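You operate a simulated robot arm through the tools that you are given. There is no shell and no other tool.

You run a simulated robot arm. Do the job below in one go: nothing can be reset, and whatever is moved stays where it is left.

TASK
Couple the air hose to the outlet, latch it and open the valve.
Fine: stand the blue dust cap on the ledge of the hook board. Set down upright: blue dust cap.

It is judged by the outcome, as a careful person would: the job done as asked, and still so three seconds after it is handed in. It fails if anything else is knocked over, pushed out of place, dropped, spilled or broken. Lids that push on must go on centred and level and be pressed home; caps that screw on are set level and turned clockwise until they are tight.

THE ROBOT
A 6-joint arm with a two-finger gripper, fixed in place. Base frame: the origin is on the floor under the middle of its stand, x ahead of it, y to its left, z up. Units: mm, rad, N and s.
It reaches about 1572 mm from its shoulder. Its first joint turns from -2.897 to 2.897 rad. Payload 2.45 kg.
The tool frame sits at the grasp point between the pads (the TCP): z along the fingers, y along the line on which they close. The tips reach 20 mm beyond it. The gripper opens to 140 mm; its body begins 168 mm behind the TCP.
Orientation is that of the tool frame in the base frame, as [roll, pitch, yaw] about the fixed x, y, z axes, in that order (R = Rz(yaw) Ry(pitch) Rx(roll)). With the fingers straight down and closing along the base's y, the tool's x points along the base's -x, its y along +y and its z along -z.

THE INTERFACE
- The arm moves only by the tool play_rows. Its argument "moves" is a list that holds one entry, the list of rows, each a list of 6 numbers: the shift along the base's x, y, z in units of 400 mm (1.0 is 400 mm), then the turn, a rotation vector about the base's x, y, z in units of 120 degrees (1.0 is 120 degrees). In form: [[[x, y, z, ax, ay, az], ...]]. A call has 1 to 20 rows; each row is the pose to reach, as a shift and turn from the pose commanded when the call began. "grip" is the closure, from 0 (fully open) to 1 (shut), set as the call begins (left out, the last holds). A call with a number of a shift or a turn outside -1 to 1 is refused whole. Each row takes 0.2 s and may step no farther than 50 mm and 0.15 rad from the row before; otherwise, or with a gripper value out of range, the whole call is refused. Where a pose cannot be reached the arm comes as near as it can. A force on the tool above 90 N (or 10 N above the force at the start of the call, whichever is more), or a blocked arm, ends the call early, and 0.2 s more pass. Each finger travels about 45 mm/s and halts on what it meets, pressing with about 26 N; the grip force reading is that of the motor and also rises with nothing between the fingers. The clock runs only during rows and for 0.2 s after the last one: add rows that repeat a pose to give the fingers time. The reply holds the time, the measured pose of the TCP, the force on the tool along the base axes, the opening and the grip force, in the units named above and with some noise, with the torque about the TCP (base axes, N m) and any sound that the robot's microphone picked up, and new pictures: "show" is both (left out), scene, wrist or none.
- Cameras (640 x 400 px; columns grow to the right, rows downward): "scene" is fixed at [51, 500.6, 1518.2]; the picture's right is [-0.64, -0.77, 0.00], its down [-0.30, 0.25, -0.92] and it looks along [0.71, -0.59, -0.39] (base axes); focal length 322 px, centre (320, 200). "wrist" rides on the gripper at [78, 11, -209] in the tool frame; the picture's right is [-0.14, 0.99, 0.00], its down [-0.92, -0.13, -0.37] and it looks along [-0.37, -0.05, 0.93] (tool axes); focal length 280 px, centre (320, 200). There is no depth. A picture from a camera that has moved, and an enlarged one, comes with that camera's place and axes in the base frame and with its lens.
- close_up(camera, box): a new picture of the part [left, top, right, bottom] of that camera's present view, enlarged. The clock stands still meanwhile.
- finish_job(): hands the job in; it is judged then, once.

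Places have to be worked out from the pictures, the camera data and where the tool is seen. Open the gripper and draw the arm clear of the work before you hand the job in, unless the task says otherwise.

The tools are called by a JSON object that holds its "name" and its "arguments". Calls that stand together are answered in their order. play_rows: Moves the arm, as the interface text tells. Its arguments: {"type":"object","properties":{"moves":{"type":"array"},"grip":{"type":"number"},"show":{"type":"string","enum":["both","scene","wrist","none"]}},"required":["moves"]} The other tools are called the same way: close_up (camera, box) takes an enlarged picture of a part of a camera's view; finish_job () hands the job in.

At the start:

```text
time_s: 0.0
tcp_pos: [640.3, 261.6, 1289.3]
tcp_rot: [3.14, -0.001, -3.14]
contact_force: [0.2, 0.6, 0.9]
moment: [0.01, 0.01, 0.01]
gripper_width: 140.1
gripper_force: 0.1
```

scene: 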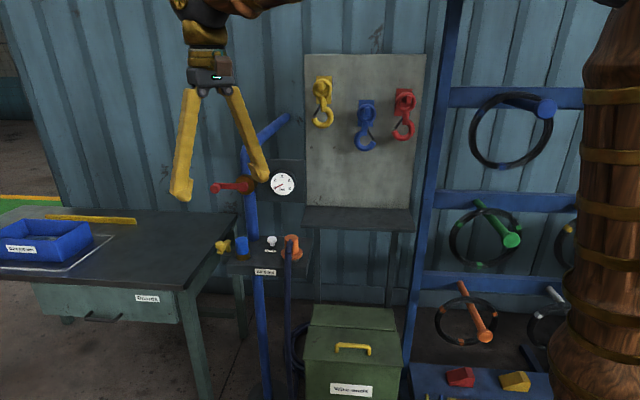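
wrist: 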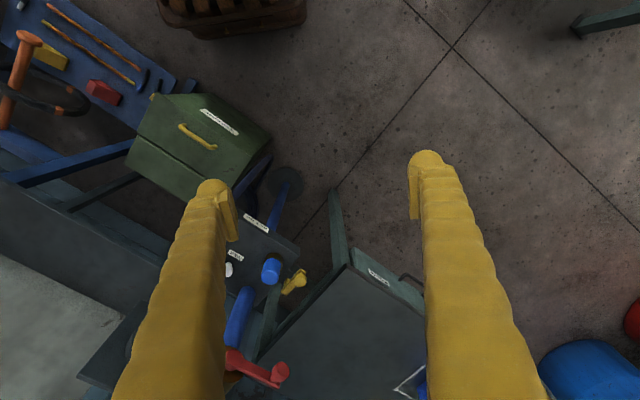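

I'll start by taking enlarged views of the work area to identify the parts.

{"name": "close_up", "arguments": {"camera": "scene", "box": [200, 160, 330, 290]}}

{"name": "close_up", "arguments": {"camera": "scene", "box": [290, 40, 440, 240]}}

{"name": "close_up", "arguments": {"camera": "wrist", "box": [200, 200, 360, 400]}}

{"name": "close_up", "arguments": {"camera": "scene", "box": [230, 220, 330, 400]}}

```text
3.08 times, centred on (265, 225) of scene
camera zoom: at [51.0, 500.6, 1518.2], right [-0.64, -0.77, 0.0], down [-0.3, 0.25, -0.92], along [0.71, -0.59, -0.39], focal length 992 px, centre (489, 123)
```

zoom: 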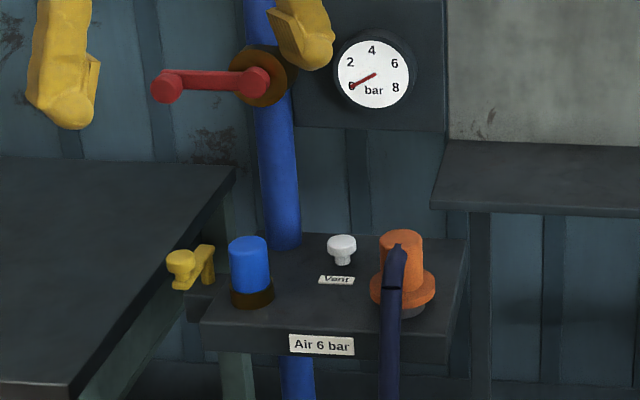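

```text
2.00 times, centred on (365, 140) of scene
camera zoom: at [51.0, 500.6, 1518.2], right [-0.64, -0.77, 0.0], down [-0.3, 0.25, -0.92], along [0.71, -0.59, -0.39], focal length 645 px, centre (230, 320)
```

zoom: 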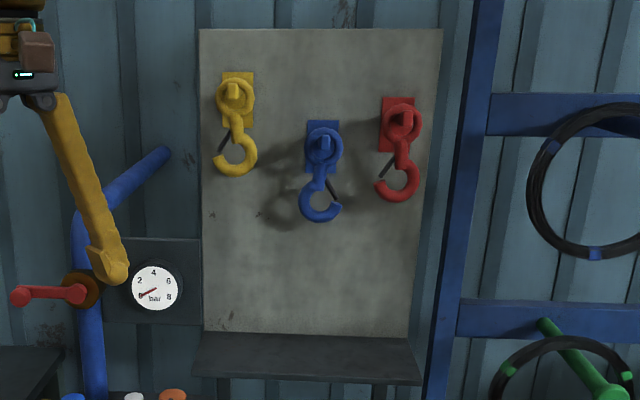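

```text
2.00 times, centred on (280, 300) of wrist
camera zoom: at [562.8, 272.3, 1496.5], right [0.14, 0.99, 0.0], down [0.92, -0.13, 0.37], along [0.37, -0.05, -0.93], focal length 561 px, centre (400, 0)
```

zoom: 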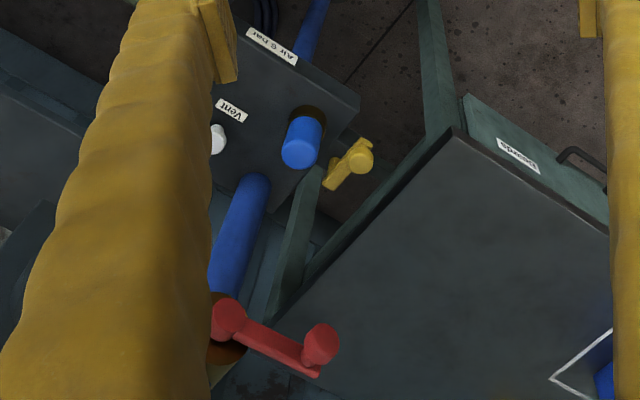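

```text
2.22 times, centred on (280, 310) of scene
camera zoom: at [51.0, 500.6, 1518.2], right [-0.64, -0.77, 0.0], down [-0.3, 0.25, -0.92], along [0.71, -0.59, -0.39], focal length 717 px, centre (409, -44)
```

zoom: 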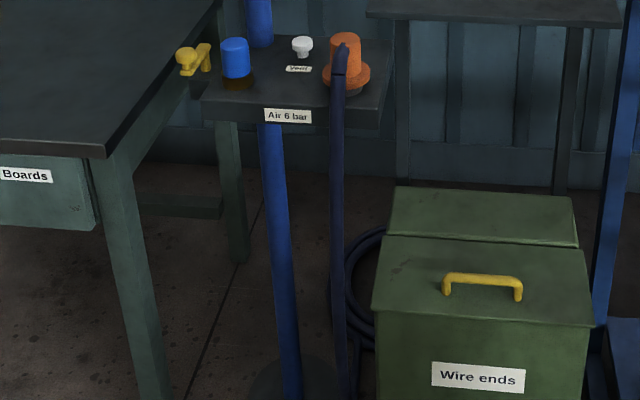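

The pictures let me triangulate: blue cap top is near (925, 109, 990), red valve pivot near (983, 56, 1142) with its lever end near (1017, 138, 1148), and the orange coupler about (850, -40, 975). I'll move the wrist camera over the stand, staying high, for a clearer view.

{"name": "play_rows", "arguments": {"moves": [[[0.06, -0.08, 0, 0, 0, 0], [0.12, -0.16, 0, 0, 0, 0], [0.18, -0.24, 0, 0, 0, 0], [0.24, -0.32, 0, 0, 0, 0], [0.3, -0.4, 0, 0, 0, 0], [0.34, -0.46, 0, 0, 0, 0], [0.34, -0.46, 0, 0, 0, 0]]], "grip": 0}}

```text
time_s: 1.6
tcp_pos: [777.8, 76.6, 1286.9]
tcp_rot: [-3.141, 0.0, -3.141]
contact_force: [0.1, -0.2, 0.0]
moment: [0.02, 0.04, -0.02]
gripper_width: 140.0
gripper_force: 0.0
camera wrist: at [699.9, 87.7, 1494.4], right [0.14, 0.99, 0.0], down [0.92, -0.13, 0.37], along [0.37, -0.05, -0.93], focal length 280 px, centre (320, 200)
```

scene: 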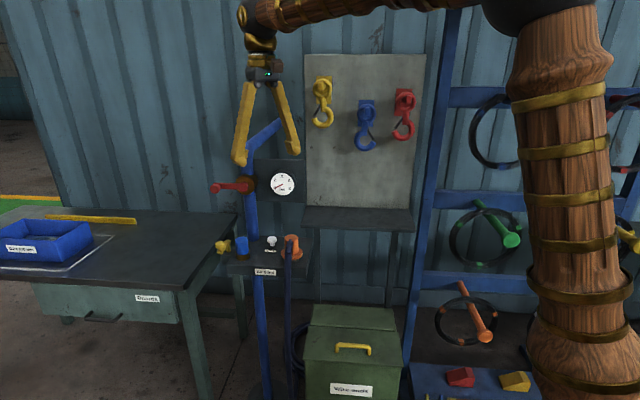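
wrist: 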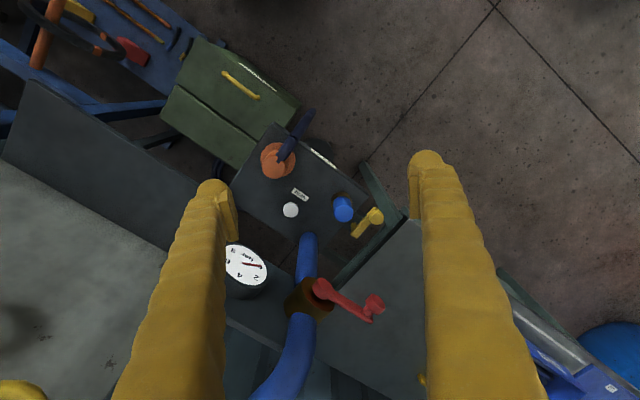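

{"name": "close_up", "arguments": {"camera": "wrist", "box": [220, 110, 420, 235]}}

{"name": "close_up", "arguments": {"camera": "wrist", "box": [220, 220, 420, 345]}}

{"name": "close_up", "arguments": {"camera": "wrist", "box": [0, 60, 240, 300]}}

{"name": "close_up", "arguments": {"camera": "scene", "box": [205, 220, 315, 290]}}

```text
3.20 times, centred on (320, 172) of wrist
camera zoom: at [699.9, 87.7, 1494.4], right [0.14, 0.99, 0.0], down [0.92, -0.13, 0.37], along [0.37, -0.05, -0.93], focal length 897 px, centre (320, 288)
```

zoom: 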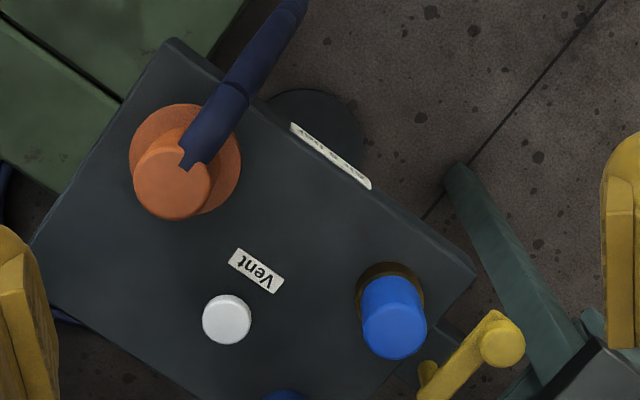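

```text
3.20 times, centred on (320, 282) of wrist
camera zoom: at [699.9, 87.7, 1494.4], right [0.14, 0.99, 0.0], down [0.92, -0.13, 0.37], along [0.37, -0.05, -0.93], focal length 897 px, centre (320, -64)
```

zoom: 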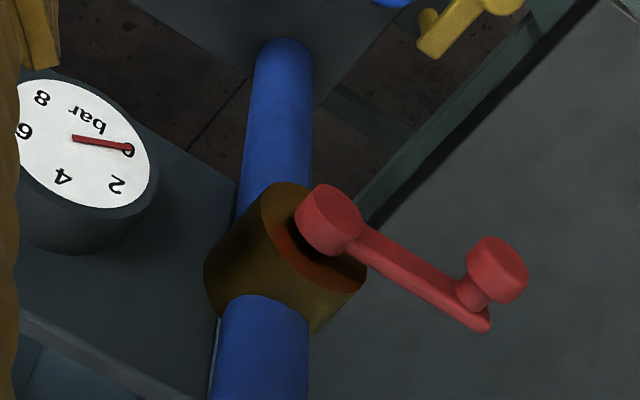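

```text
1.67 times, centred on (120, 180) of wrist
camera zoom: at [699.9, 87.7, 1494.4], right [0.14, 0.99, 0.0], down [0.92, -0.13, 0.37], along [0.37, -0.05, -0.93], focal length 467 px, centre (653, 233)
```

zoom: 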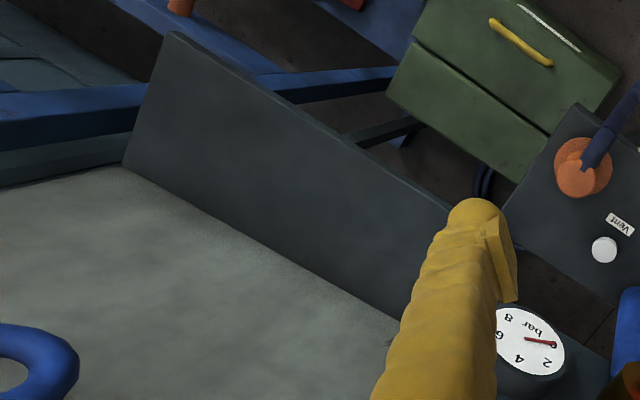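

```text
5.71 times, centred on (260, 255) of scene
camera zoom: at [51.0, 500.6, 1518.2], right [-0.64, -0.77, 0.0], down [-0.3, 0.25, -0.92], along [0.71, -0.59, -0.39], focal length 1843 px, centre (663, -114)
```

zoom: 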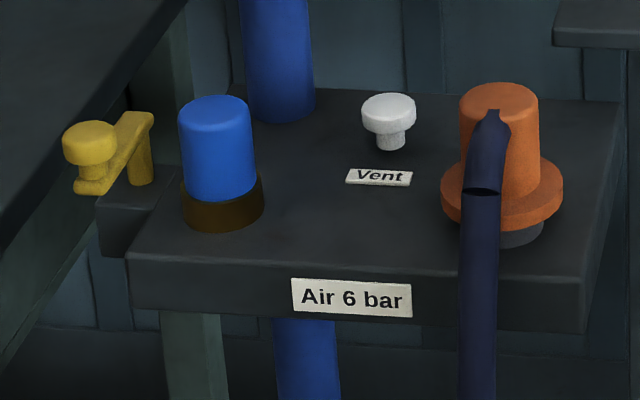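

Refined estimates: the stand is yawed so its row direction is e≈(0.70, 0.72) and the wall direction is n≈(0.72, -0.70). The cap top is near (941, 101, 978), the yellow latch pivot near (985, 124, 962) with its knob near (958, 168, 981), and the coupler top near (824, -18, 992). The ledge surface is at z≈970 around (821, -325). I'll go down above the cap, turned 25° and with the fingers partly closed, to check this.

{"name": "play_rows", "arguments": {"moves": [[[0.05, 0.012, -0.056, 0, 0, 0.03], [0.1, 0.024, -0.112, 0, 0, 0.06], [0.15, 0.036, -0.168, 0, 0, 0.09], [0.2, 0.048, -0.224, 0, 0, 0.12], [0.25, 0.06, -0.28, 0, 0, 0.15], [0.3, 0.072, -0.336, 0, 0, 0.18], [0.343, 0.0835, -0.392, 0, 0, 0.208], [0.343, 0.0835, -0.392, 0, 0, 0.208]]], "grip": 0.43}}

```text
time_s: 3.4
tcp_pos: [913.0, 111.2, 1132.4]
tcp_rot: [-3.14, 0.0, -2.705]
contact_force: [-0.1, 0.3, 0.2]
moment: [-0.01, 0.03, 0.03]
gripper_width: 79.8
gripper_force: 0.0
camera wrist: at [838.7, 88.0, 1339.5], right [-0.29, 0.96, 0.0], down [0.89, 0.27, 0.37], along [0.35, 0.11, -0.93], focal length 280 px, centre (320, 200)
```

scene: 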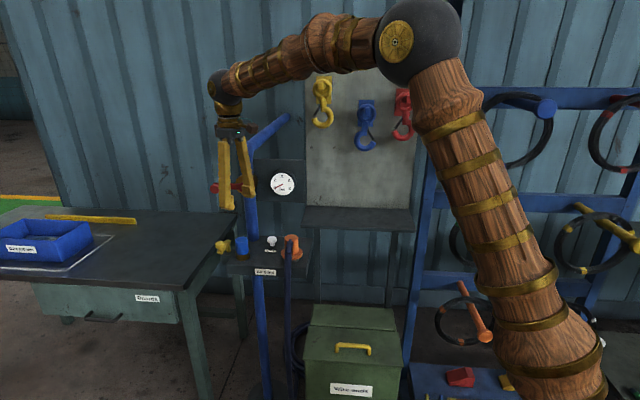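
wrist: 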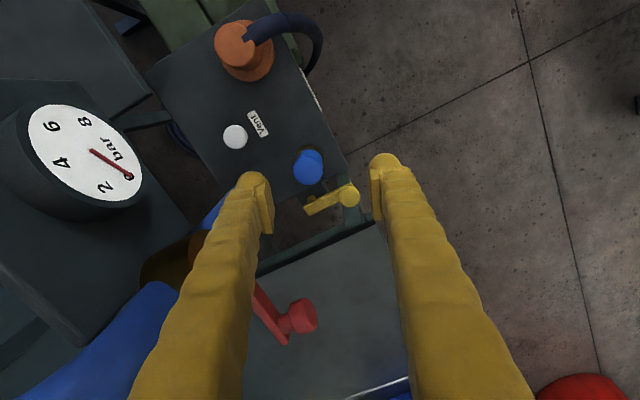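

{"name": "close_up", "arguments": {"camera": "wrist", "box": [200, 0, 400, 220]}}

{"name": "close_up", "arguments": {"camera": "wrist", "box": [280, 130, 380, 230]}}

{"name": "close_up", "arguments": {"camera": "scene", "box": [195, 130, 315, 270]}}

```text
1.82 times, centred on (300, 110) of wrist
camera zoom: at [838.7, 88.0, 1339.5], right [-0.29, 0.96, 0.0], down [0.89, 0.27, 0.37], along [0.35, 0.11, -0.93], focal length 510 px, centre (356, 364)
```

zoom: 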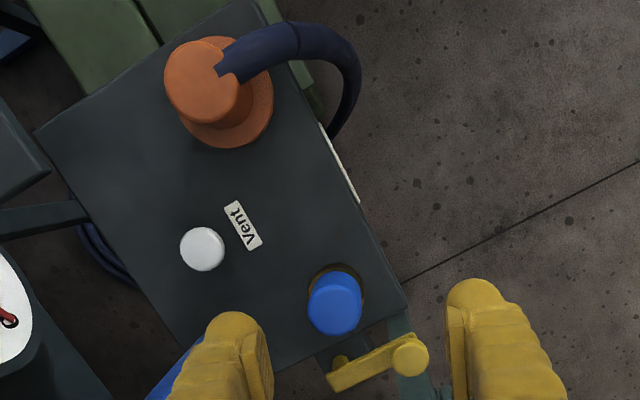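

```text
4.00 times, centred on (330, 180) of wrist
camera zoom: at [838.7, 88.0, 1339.5], right [-0.29, 0.96, 0.0], down [0.89, 0.27, 0.37], along [0.35, 0.11, -0.93], focal length 1122 px, centre (280, 280)
```

zoom: 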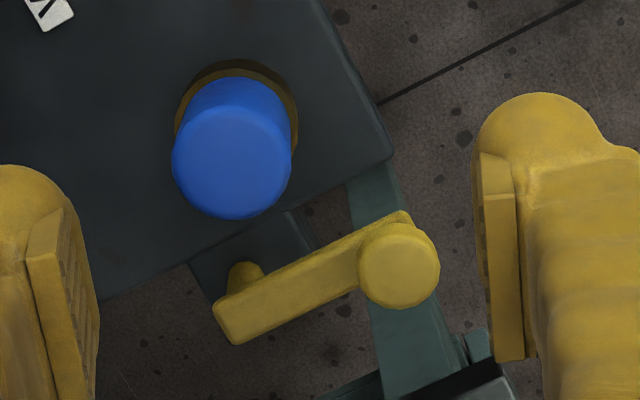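

```text
2.86 times, centred on (255, 200) of scene
camera zoom: at [51.0, 500.6, 1518.2], right [-0.64, -0.77, 0.0], down [-0.3, 0.25, -0.92], along [0.71, -0.59, -0.39], focal length 921 px, centre (506, 200)
```

zoom: 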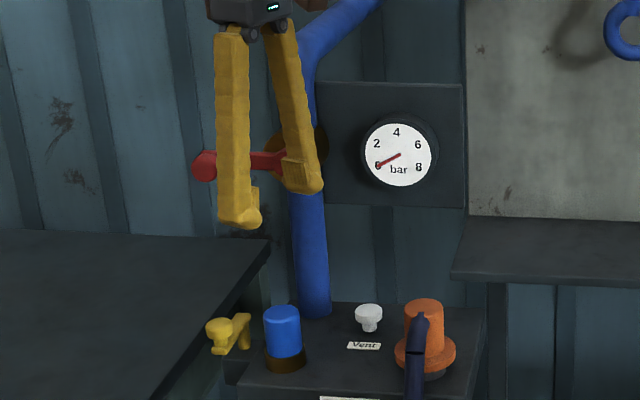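

The new view agrees: cap axis is about (942.5, 102) with its top at z≈978 and a diameter of about 40 mm. The latch knob clears the finger path by about 15 mm. I'll go straight over the cap and down to z=1020.

{"name": "play_rows", "arguments": {"moves": [[[0.036, -0.011, -0.03, 0, 0, 0], [0.0725, -0.0225, -0.1, 0, 0, 0], [0.0725, -0.0225, -0.19, 0, 0, 0], [0.0725, -0.0225, -0.281, 0, 0, 0], [0.0725, -0.0225, -0.281, 0, 0, 0]]], "grip": 0.43}}

```text
time_s: 4.6
tcp_pos: [941.8, 102.1, 1019.3]
tcp_rot: [3.141, 0.0, -2.705]
contact_force: [0.4, -0.5, 1.1]
moment: [0.02, -0.03, -0.01]
gripper_width: 80.0
gripper_force: 0.0
camera wrist: at [866.2, 78.4, 1226.9], right [-0.29, 0.96, 0.0], down [0.89, 0.27, 0.37], along [0.35, 0.11, -0.93], focal length 280 px, centre (320, 200)
```

scene: 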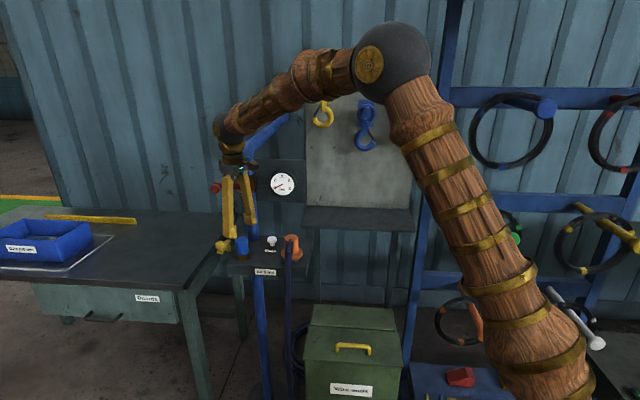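
wrist: 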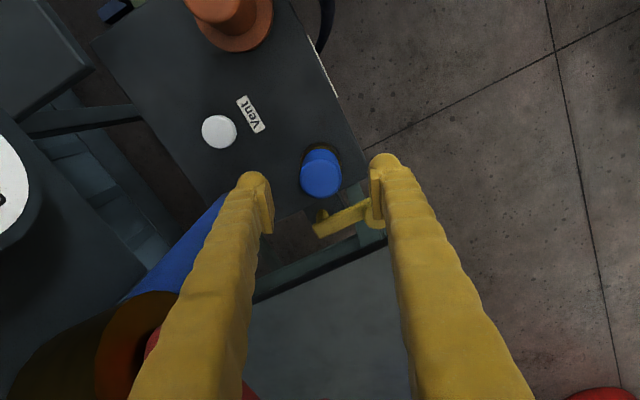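

{"name": "close_up", "arguments": {"camera": "wrist", "box": [260, 130, 400, 250]}}

{"name": "close_up", "arguments": {"camera": "scene", "box": [195, 140, 315, 280]}}

```text
3.33 times, centred on (330, 190) of wrist
camera zoom: at [866.2, 78.4, 1226.9], right [-0.29, 0.96, 0.0], down [0.89, 0.27, 0.37], along [0.35, 0.11, -0.93], focal length 935 px, centre (287, 233)
```

zoom: 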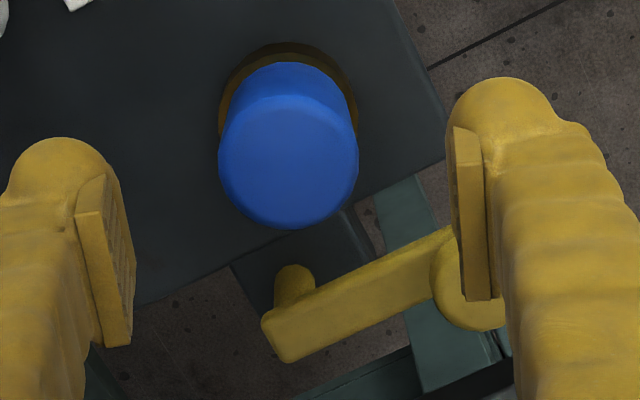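

```text
2.86 times, centred on (255, 210) of scene
camera zoom: at [51.0, 500.6, 1518.2], right [-0.64, -0.77, 0.0], down [-0.3, 0.25, -0.92], along [0.71, -0.59, -0.39], focal length 921 px, centre (506, 171)
```

zoom: 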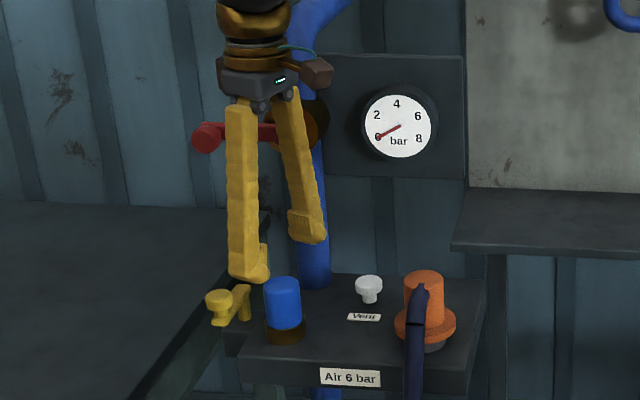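

The cap projects within about 1.5 mm of the tool axis, so it is well centred. I'll descend to z≈958 around the cap with the fingers still open.

{"name": "play_rows", "arguments": {"moves": [[[0, 0, -0.06, 0, 0, 0], [0, 0, -0.11, 0, 0, 0], [0, 0, -0.155, 0, 0, 0], [0, 0, -0.155, 0, 0, 0]]], "grip": 0.43}}

```text
time_s: 5.6
tcp_pos: [941.7, 101.8, 957.0]
tcp_rot: [-3.141, -0.001, -2.705]
contact_force: [-0.5, -0.2, -0.2]
moment: [-0.01, 0.05, 0.04]
gripper_width: 80.0
gripper_force: 0.0
camera wrist: at [866.9, 78.5, 1164.4], right [-0.29, 0.96, 0.0], down [0.89, 0.27, 0.37], along [0.35, 0.11, -0.93], focal length 280 px, centre (320, 200)
```

scene: 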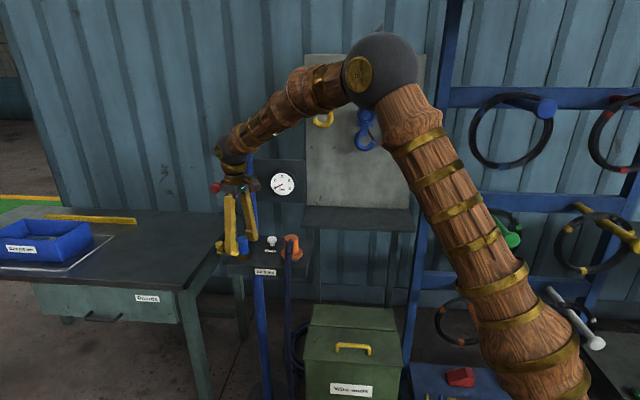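
wrist: 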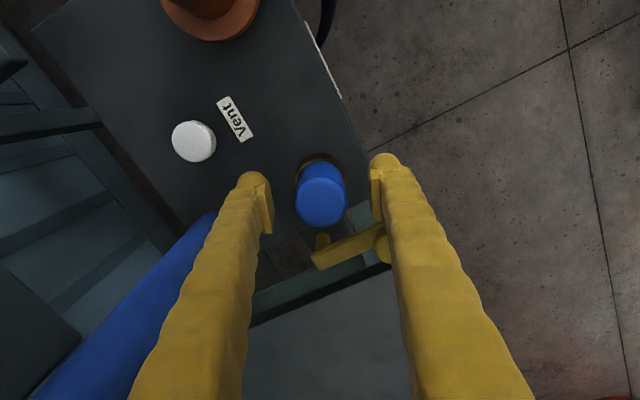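

No contact so far. I'll close on the cap now.

{"name": "play_rows", "arguments": {"moves": [[[0, 0, 0, 0, 0, 0], [0, 0, 0, 0, 0, 0], [0, 0, 0, 0, 0, 0], [0, 0, 0, 0, 0, 0], [0, 0, 0, 0, 0, 0]]], "grip": 1}}

{"name": "close_up", "arguments": {"camera": "wrist", "box": [240, 120, 420, 270]}}

```text
time_s: 6.8
tcp_pos: [942.2, 100.9, 957.3]
tcp_rot: [-3.141, 0.001, -2.705]
contact_force: [0.1, 0.5, 1.0]
moment: [-0.05, -0.01, 0.01]
gripper_width: 42.6
gripper_force: 27.3
camera wrist: at [867.0, 78.5, 1164.5], right [-0.29, 0.96, 0.0], down [0.89, 0.27, 0.37], along [0.35, 0.11, -0.93], focal length 280 px, centre (320, 200)
```

scene: 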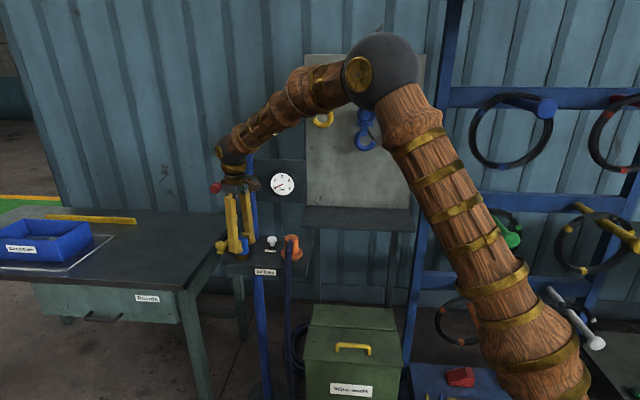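
wrist: 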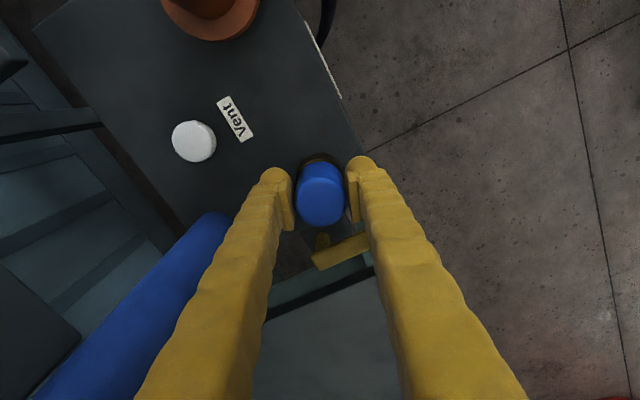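

```text
2.67 times, centred on (330, 195) of wrist
camera zoom: at [867.0, 78.5, 1164.5], right [-0.29, 0.96, 0.0], down [0.89, 0.27, 0.37], along [0.35, 0.11, -0.93], focal length 748 px, centre (293, 213)
```

zoom: 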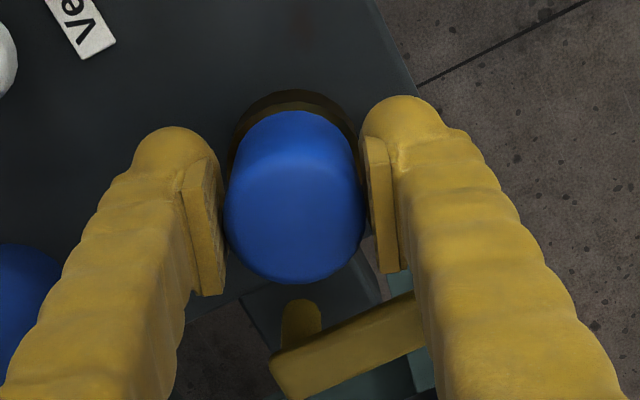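

The cap is held at 42.6 mm with about 27 N. I'll pull up gently by 15 mm and check the forces.

{"name": "play_rows", "arguments": {"moves": [[[0, 0, 0.0125, 0, 0, 0], [0, 0, 0.025, 0, 0, 0], [0, 0, 0.0375, 0, 0, 0], [0, 0, 0.0375, 0, 0, 0]]], "grip": 1, "show": "both"}}

{"name": "close_up", "arguments": {"camera": "scene", "box": [205, 200, 315, 280]}}

```text
time_s: 7.8
tcp_pos: [943.0, 102.8, 972.6]
tcp_rot: [3.14, 0.0, -2.705]
contact_force: [0.3, -0.4, -0.7]
moment: [0.04, -0.01, -0.04]
gripper_width: 42.6
gripper_force: 25.4
camera wrist: at [867.7, 78.8, 1179.6], right [-0.29, 0.96, 0.0], down [0.89, 0.27, 0.37], along [0.35, 0.11, -0.93], focal length 280 px, centre (320, 200)
```

scene: 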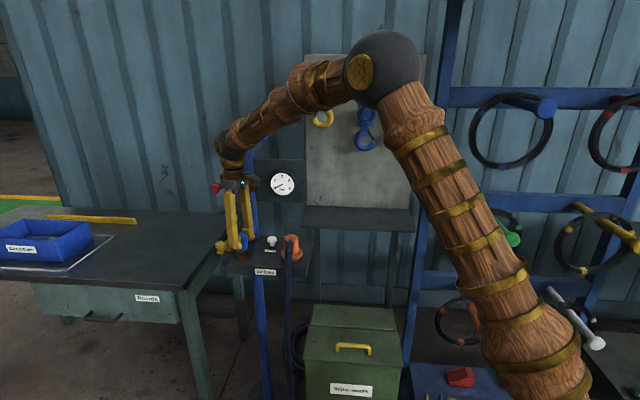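
wrist: 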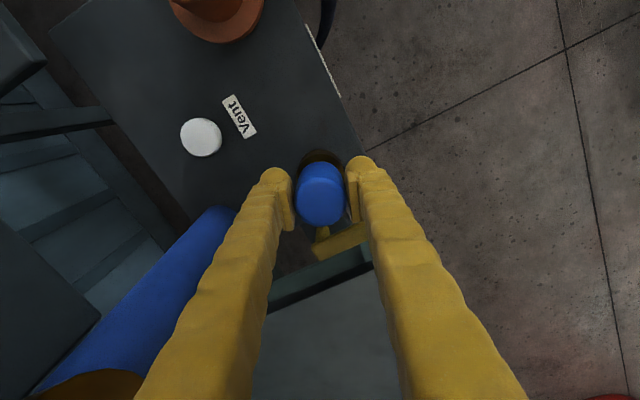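

```text
5.00 times, centred on (260, 240) of scene
camera zoom: at [51.0, 500.6, 1518.2], right [-0.64, -0.77, 0.0], down [-0.3, 0.25, -0.92], along [0.71, -0.59, -0.39], focal length 1612 px, centre (620, 0)
```

zoom: 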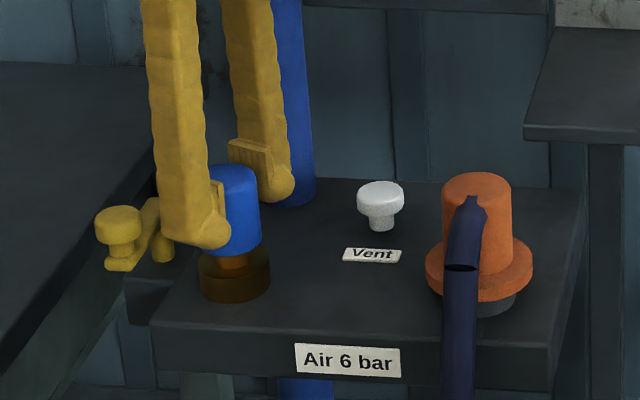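

The cap lifts freely and shows the outlet nipple underneath. I'll keep raising it straight up to z≈1050.

{"name": "play_rows", "arguments": {"moves": [[[0, 0, 0.06, 0, 0, 0], [0, 0, 0.12, 0, 0, 0], [0, 0, 0.2, 0, 0, 0], [0, 0, 0.2, 0, 0, 0]]], "grip": 1, "show": "scene"}}

{"name": "close_up", "arguments": {"camera": "scene", "box": [205, 190, 315, 280]}}

{"name": "close_up", "arguments": {"camera": "wrist", "box": [240, 60, 400, 260]}}

```text
time_s: 8.8
tcp_pos: [942.2, 101.0, 1052.3]
tcp_rot: [3.141, 0.0, -2.705]
contact_force: [0.7, 0.2, -0.9]
moment: [0.0, -0.01, -0.03]
gripper_width: 42.6
gripper_force: 25.6
```

scene: 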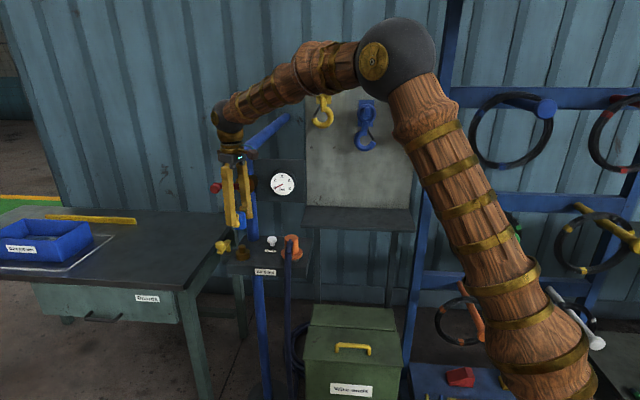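

```text
4.44 times, centred on (260, 235) of scene
camera zoom: at [51.0, 500.6, 1518.2], right [-0.64, -0.77, 0.0], down [-0.3, 0.25, -0.92], along [0.71, -0.59, -0.39], focal length 1433 px, centre (587, 44)
```

zoom: 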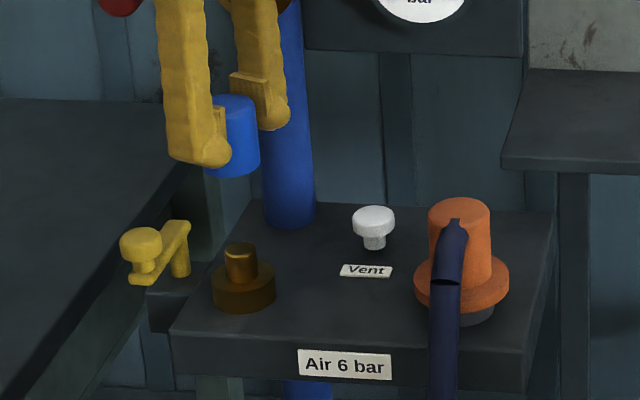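

```text
2.00 times, centred on (320, 160) of wrist
camera zoom: at [867.6, 77.5, 1259.9], right [-0.29, 0.96, 0.0], down [0.89, 0.27, 0.37], along [0.35, 0.11, -0.93], focal length 561 px, centre (320, 280)
```

zoom: 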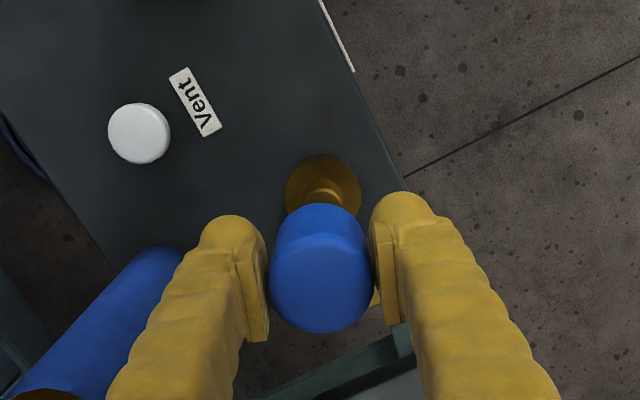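

The cap is free and its bottom sits about 30 mm below the TCP. I'll carry it at z≈1090 along the front of the stand, clear of the gauge panel, to a point in front of the ledge.

{"name": "play_rows", "arguments": {"moves": [[[-0.076, -0.071, 0.05, 0, 0, 0], [-0.151, -0.141, 0.0925, 0, 0, 0], [-0.227, -0.212, 0.0925, 0, 0, 0], [-0.303, -0.283, 0.0925, 0, 0, 0], [-0.379, -0.354, 0.0925, 0, 0, 0], [-0.454, -0.424, 0.0925, 0, 0, 0], [-0.53, -0.495, 0.0925, 0, 0, 0], [-0.53, -0.495, 0.0925, 0, 0, 0]]], "grip": 1}}

```text
time_s: 10.6
tcp_pos: [730.9, -95.5, 1091.5]
tcp_rot: [3.141, -0.001, -2.706]
contact_force: [-0.1, 0.1, -0.6]
moment: [0.02, 0.03, -0.02]
gripper_width: 42.4
gripper_force: 26.0
camera wrist: at [655.5, -118.4, 1298.0], right [-0.29, 0.96, 0.0], down [0.89, 0.27, 0.37], along [0.35, 0.11, -0.93], focal length 280 px, centre (320, 200)
```

scene: 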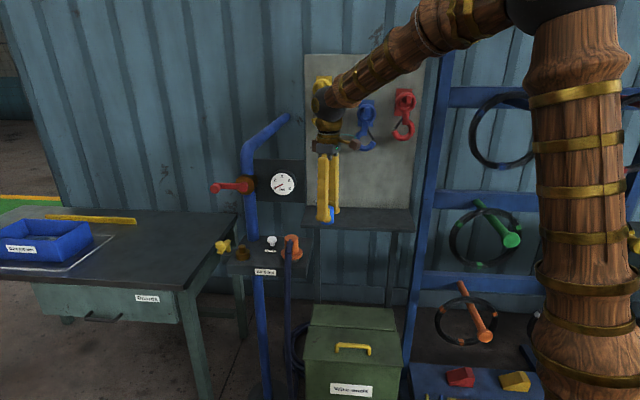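
wrist: 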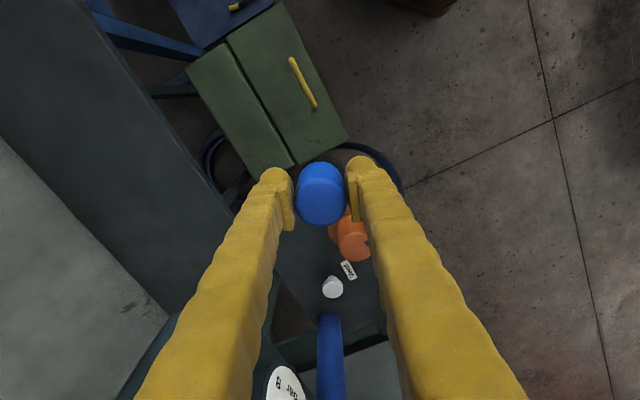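

{"name": "close_up", "arguments": {"camera": "wrist", "box": [0, 0, 320, 330]}}

{"name": "close_up", "arguments": {"camera": "scene", "box": [285, 60, 435, 250]}}

```text
1.21 times, centred on (160, 165) of wrist
camera zoom: at [655.5, -118.4, 1298.0], right [-0.29, 0.96, 0.0], down [0.89, 0.27, 0.37], along [0.35, 0.11, -0.93], focal length 340 px, centre (514, 242)
```

zoom: 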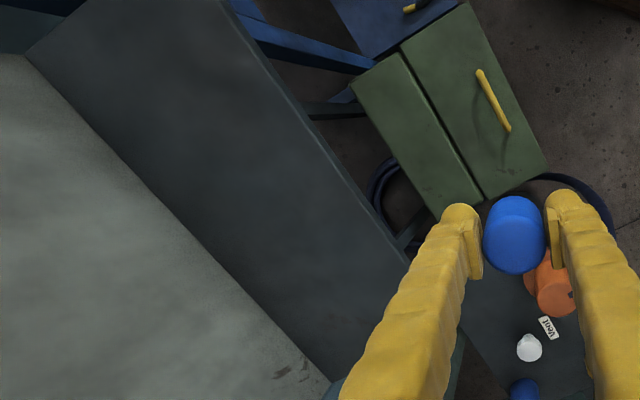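

```text
2.11 times, centred on (360, 155) of scene
camera zoom: at [51.0, 500.6, 1518.2], right [-0.64, -0.77, 0.0], down [-0.3, 0.25, -0.92], along [0.71, -0.59, -0.39], focal length 679 px, centre (236, 295)
```

zoom: 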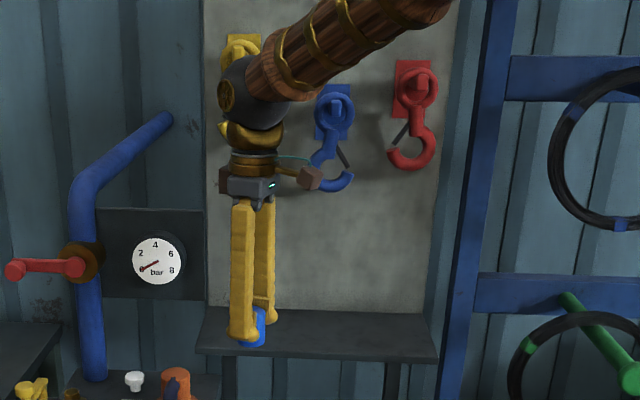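

From this view the ledge spans n≈725–898 and e≈147–556 at z≈970, and the yellow and blue hooks hang at e≈491 and 328. I'll put the cap between them near the front, at about (831, -257). First I'll move to 35 mm above the ledge.

{"name": "play_rows", "arguments": {"moves": [[[0.05, -0.08, -0.01, 0, 0, 0], [0.1, -0.16, -0.03, 0, 0, 0], [0.15, -0.24, -0.06, 0, 0, 0], [0.2, -0.32, -0.1, 0, 0, 0], [0.251, -0.4025, -0.1375, 0, 0, 0], [0.251, -0.4025, -0.1375, 0, 0, 0]]], "grip": 1}}

{"name": "close_up", "arguments": {"camera": "scene", "box": [285, 60, 435, 250]}}

{"name": "close_up", "arguments": {"camera": "wrist", "box": [180, 80, 460, 300]}}

```text
time_s: 12.0
tcp_pos: [829.4, -259.8, 1034.9]
tcp_rot: [-3.139, 0.0, -2.705]
contact_force: [-0.1, 0.6, 0.0]
moment: [-0.02, 0.01, 0.0]
gripper_width: 42.4
gripper_force: 25.9
camera wrist: at [755.0, -282.5, 1242.6], right [-0.29, 0.96, 0.0], down [0.89, 0.27, 0.37], along [0.35, 0.11, -0.93], focal length 280 px, centre (320, 200)
```

scene: 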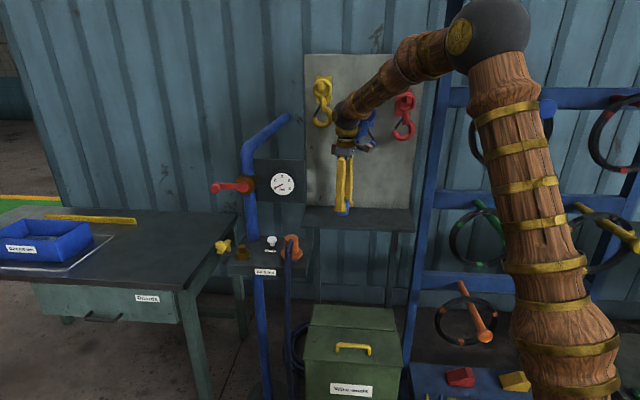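
wrist: 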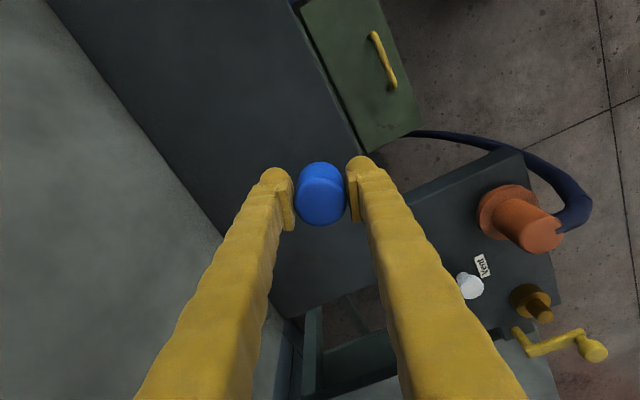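

```text
2.11 times, centred on (360, 155) of scene
camera zoom: at [51.0, 500.6, 1518.2], right [-0.64, -0.77, 0.0], down [-0.3, 0.25, -0.92], along [0.71, -0.59, -0.39], focal length 679 px, centre (236, 295)
```

zoom: 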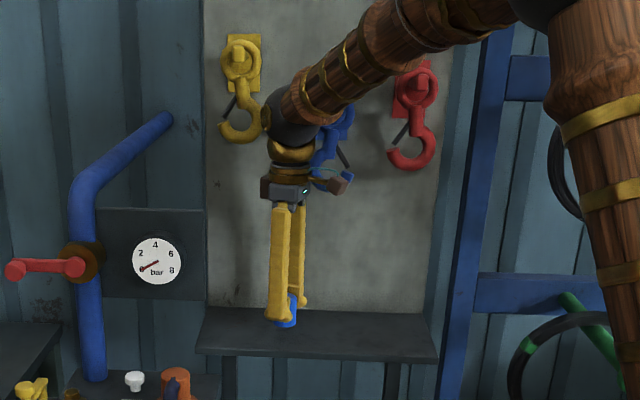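

```text
1.82 times, centred on (320, 190) of wrist
camera zoom: at [755.0, -282.5, 1242.6], right [-0.29, 0.96, 0.0], down [0.89, 0.27, 0.37], along [0.35, 0.11, -0.93], focal length 510 px, centre (320, 218)
```

zoom: 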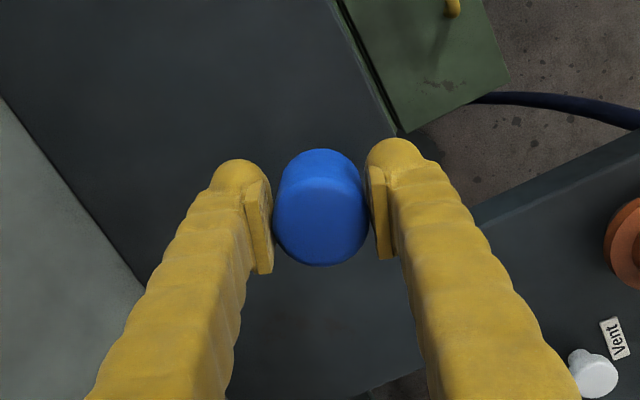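

The cap is about 44 mm inside the front edge and clear of the hooks. I'll lower it to about z=1006, then creep down by force.

{"name": "play_rows", "arguments": {"moves": [[[0, 0, -0.03, 0, 0, 0], [0, 0, -0.055, 0, 0, 0], [0, 0, -0.0725, 0, 0, 0], [0, 0, -0.0725, 0, 0, 0]]], "grip": 1, "show": "scene"}}

{"name": "close_up", "arguments": {"camera": "scene", "box": [310, 180, 400, 240]}}

```text
time_s: 13.0
tcp_pos: [830.8, -259.0, 1007.7]
tcp_rot: [3.141, 0.0, -2.705]
contact_force: [-0.2, -0.1, 0.3]
moment: [-0.02, 0.01, 0.0]
gripper_width: 42.6
gripper_force: 26.9
```

scene: 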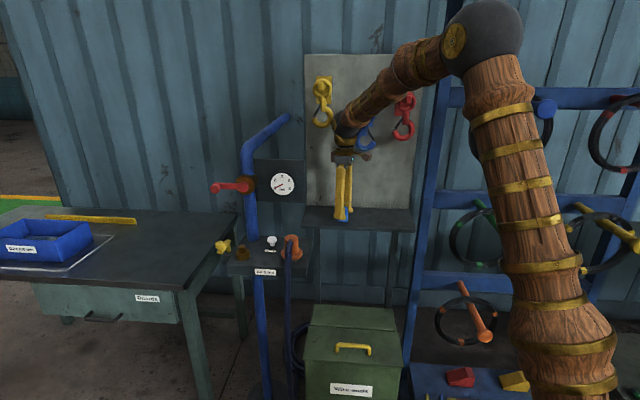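

```text
6.67 times, centred on (355, 210) of scene
camera zoom: at [51.0, 500.6, 1518.2], right [-0.64, -0.77, 0.0], down [-0.3, 0.25, -0.92], along [0.71, -0.59, -0.39], focal length 2150 px, centre (87, 133)
```

zoom: 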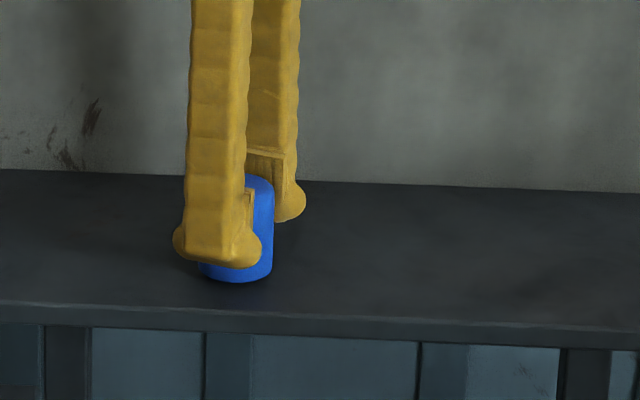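

Not touching yet. I'll creep down in small steps.

{"name": "play_rows", "arguments": {"moves": [[[0, 0, -0.0025, 0, 0, 0], [0, 0, -0.005, 0, 0, 0], [0, 0, -0.0075, 0, 0, 0]]], "grip": 1, "show": "none"}}

```text
time_s: 13.8
tcp_pos: [831.7, -257.3, 1003.7]
tcp_rot: [3.141, 0.001, -2.706]
contact_force: [0.4, -0.4, -1.2]
moment: [0.02, 0.04, 0.01]
gripper_width: 42.4
gripper_force: 25.9
```

{"name": "play_rows", "arguments": {"moves": [[[0, 0, -0.0025, 0, 0, 0], [0, 0, -0.005, 0, 0, 0]]], "grip": 1, "show": "none"}}

{"name": "close_up", "arguments": {"camera": "scene", "box": [325, 195, 370, 225]}}

```text
time_s: 14.4
tcp_pos: [831.7, -257.0, 1003.1]
tcp_rot: [-3.141, 0.002, -2.705]
contact_force: [0.7, -0.5, 16.5]
moment: [0.0, 0.07, 0.06]
gripper_width: 42.2
gripper_force: 25.4
```

```text
13.33 times, centred on (348, 210) of scene
camera zoom: at [51.0, 500.6, 1518.2], right [-0.64, -0.77, 0.0], down [-0.3, 0.25, -0.92], along [0.71, -0.59, -0.39], focal length 4300 px, centre (-47, 67)
```

zoom: 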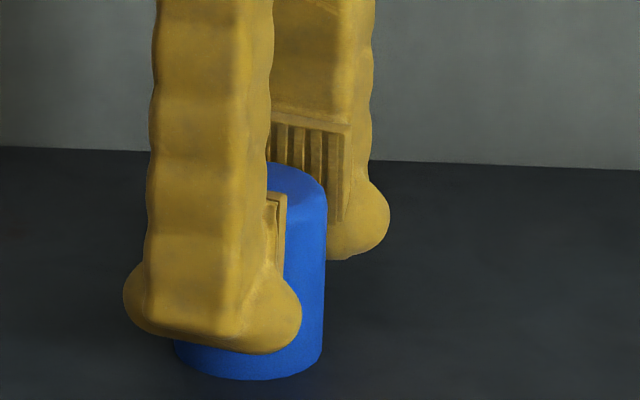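

Contact at 16.5 N puts the cap on the ledge. I'll ease the press and open the fingers.

{"name": "play_rows", "arguments": {"moves": [[[0, 0, 0.004, 0, 0, 0], [0, 0, 0.004, 0, 0, 0]]], "grip": 1, "show": "none"}}

{"name": "play_rows", "arguments": {"moves": [[[0, 0, 0, 0, 0, 0], [0, 0, 0, 0, 0, 0], [0, 0, 0, 0, 0, 0], [0, 0, 0, 0, 0, 0]]], "grip": 0.4, "show": "scene"}}

{"name": "close_up", "arguments": {"camera": "scene", "box": [325, 180, 385, 225]}}

```text
time_s: 15.0
tcp_pos: [831.2, -257.8, 1001.6]
tcp_rot: [3.14, 0.001, -2.705]
contact_force: [0.1, 0.5, 0.7]
moment: [0.03, 0.0, 0.04]
gripper_width: 42.6
gripper_force: 25.3
```

```text
time_s: 16.0
tcp_pos: [830.3, -258.5, 1003.4]
tcp_rot: [3.141, 0.0, -2.704]
contact_force: [-0.2, 0.6, -0.3]
moment: [0.04, 0.02, 0.01]
gripper_width: 83.8
gripper_force: 0.1
```

scene: 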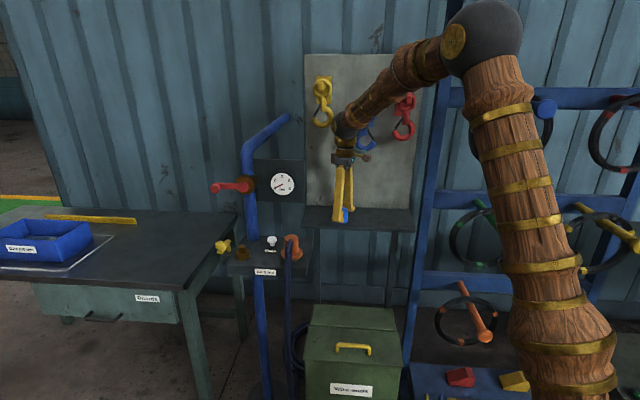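

```text
8.89 times, centred on (355, 202) of scene
camera zoom: at [51.0, 500.6, 1518.2], right [-0.64, -0.77, 0.0], down [-0.3, 0.25, -0.92], along [0.71, -0.59, -0.39], focal length 2867 px, centre (9, 178)
```

zoom: 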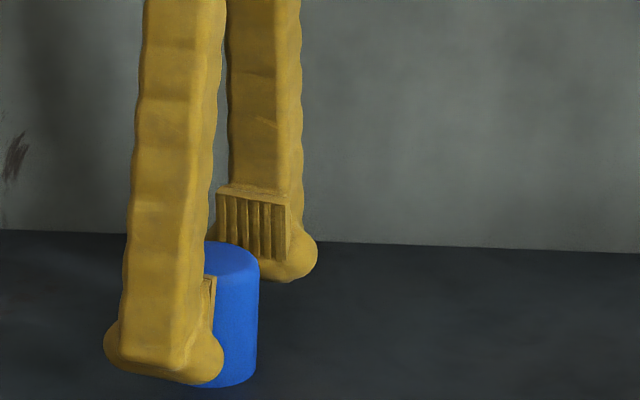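

The cap stands alone on the ledge. I'll lift straight up, back away from the board, and go over the orange coupler while turning the tool.

{"name": "play_rows", "arguments": {"moves": [[[0, 0, 0.08, 0, 0, 0], [0, 0, 0.16, 0, 0, 0], [0, 0, 0.225, 0, 0, 0], [-0.05, 0.0805, 0.225, 0, 0, 0], [-0.1, 0.161, 0.225, 0, 0, 0], [-0.15, 0.2415, 0.225, 0, 0, 0], [-0.2, 0.322, 0.225, 0, 0, 0], [-0.25, 0.4, 0.225, 0, 0, 0], [-0.215, 0.436, 0.232, 0, 0, -0.0625], [-0.18, 0.4725, 0.239, 0, 0, -0.125], [-0.145, 0.509, 0.246, 0, 0, -0.1875], [-0.11, 0.545, 0.254, 0, 0, -0.25], [-0.075, 0.581, 0.261, 0, 0, -0.3125], [-0.04, 0.6175, 0.268, 0, 0, -0.375], [-0.04, 0.6175, 0.268, 0, 0, -0.375]]], "grip": 0.4}}

{"name": "close_up", "arguments": {"camera": "scene", "box": [325, 180, 385, 225]}}

{"name": "close_up", "arguments": {"camera": "wrist", "box": [220, 60, 420, 260]}}

{"name": "close_up", "arguments": {"camera": "scene", "box": [205, 220, 325, 290]}}

```text
time_s: 19.2
tcp_pos: [814.3, -11.2, 1109.4]
tcp_rot: [3.141, -0.001, 2.79]
contact_force: [0.3, -0.1, -0.4]
moment: [-0.03, 0.0, 0.0]
gripper_width: 84.1
gripper_force: 0.0
camera wrist: at [745.9, 27.7, 1316.9], right [0.47, 0.88, 0.0], down [0.82, -0.44, 0.37], along [0.33, -0.17, -0.93], focal length 280 px, centre (320, 200)
```

scene: 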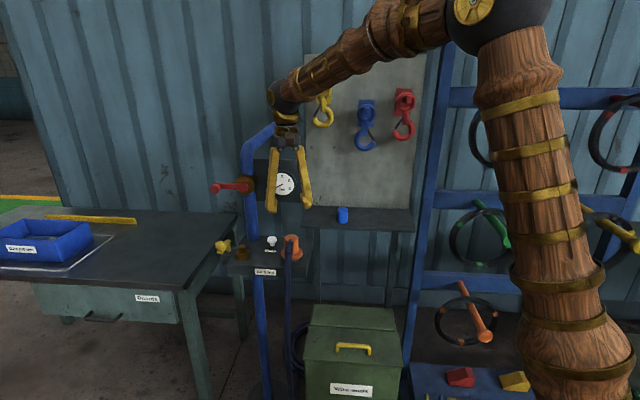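
wrist: 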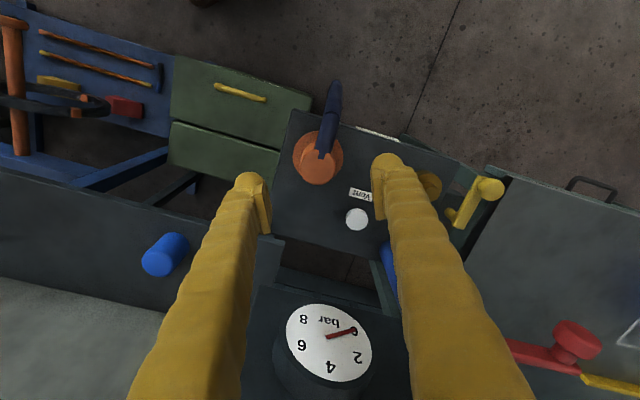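

```text
8.89 times, centred on (355, 202) of scene
camera zoom: at [51.0, 500.6, 1518.2], right [-0.64, -0.77, 0.0], down [-0.3, 0.25, -0.92], along [0.71, -0.59, -0.39], focal length 2867 px, centre (9, 178)
```

zoom: 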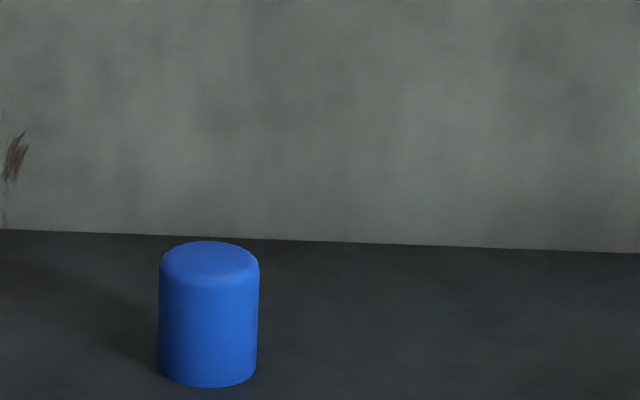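

```text
2.00 times, centred on (320, 160) of wrist
camera zoom: at [745.9, 27.7, 1316.9], right [0.47, 0.88, 0.0], down [0.82, -0.44, 0.37], along [0.33, -0.17, -0.93], focal length 561 px, centre (320, 280)
```

zoom: 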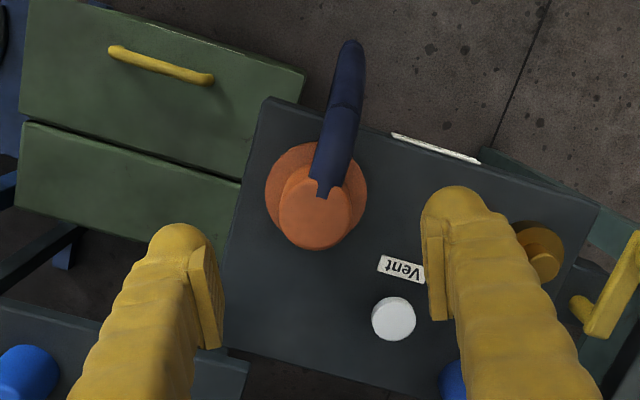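

```text
5.33 times, centred on (265, 255) of scene
camera zoom: at [51.0, 500.6, 1518.2], right [-0.64, -0.77, 0.0], down [-0.3, 0.25, -0.92], along [0.71, -0.59, -0.39], focal length 1720 px, centre (613, -93)
```

zoom: 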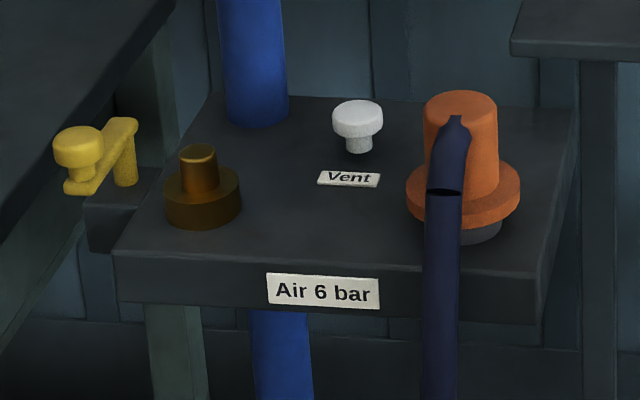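

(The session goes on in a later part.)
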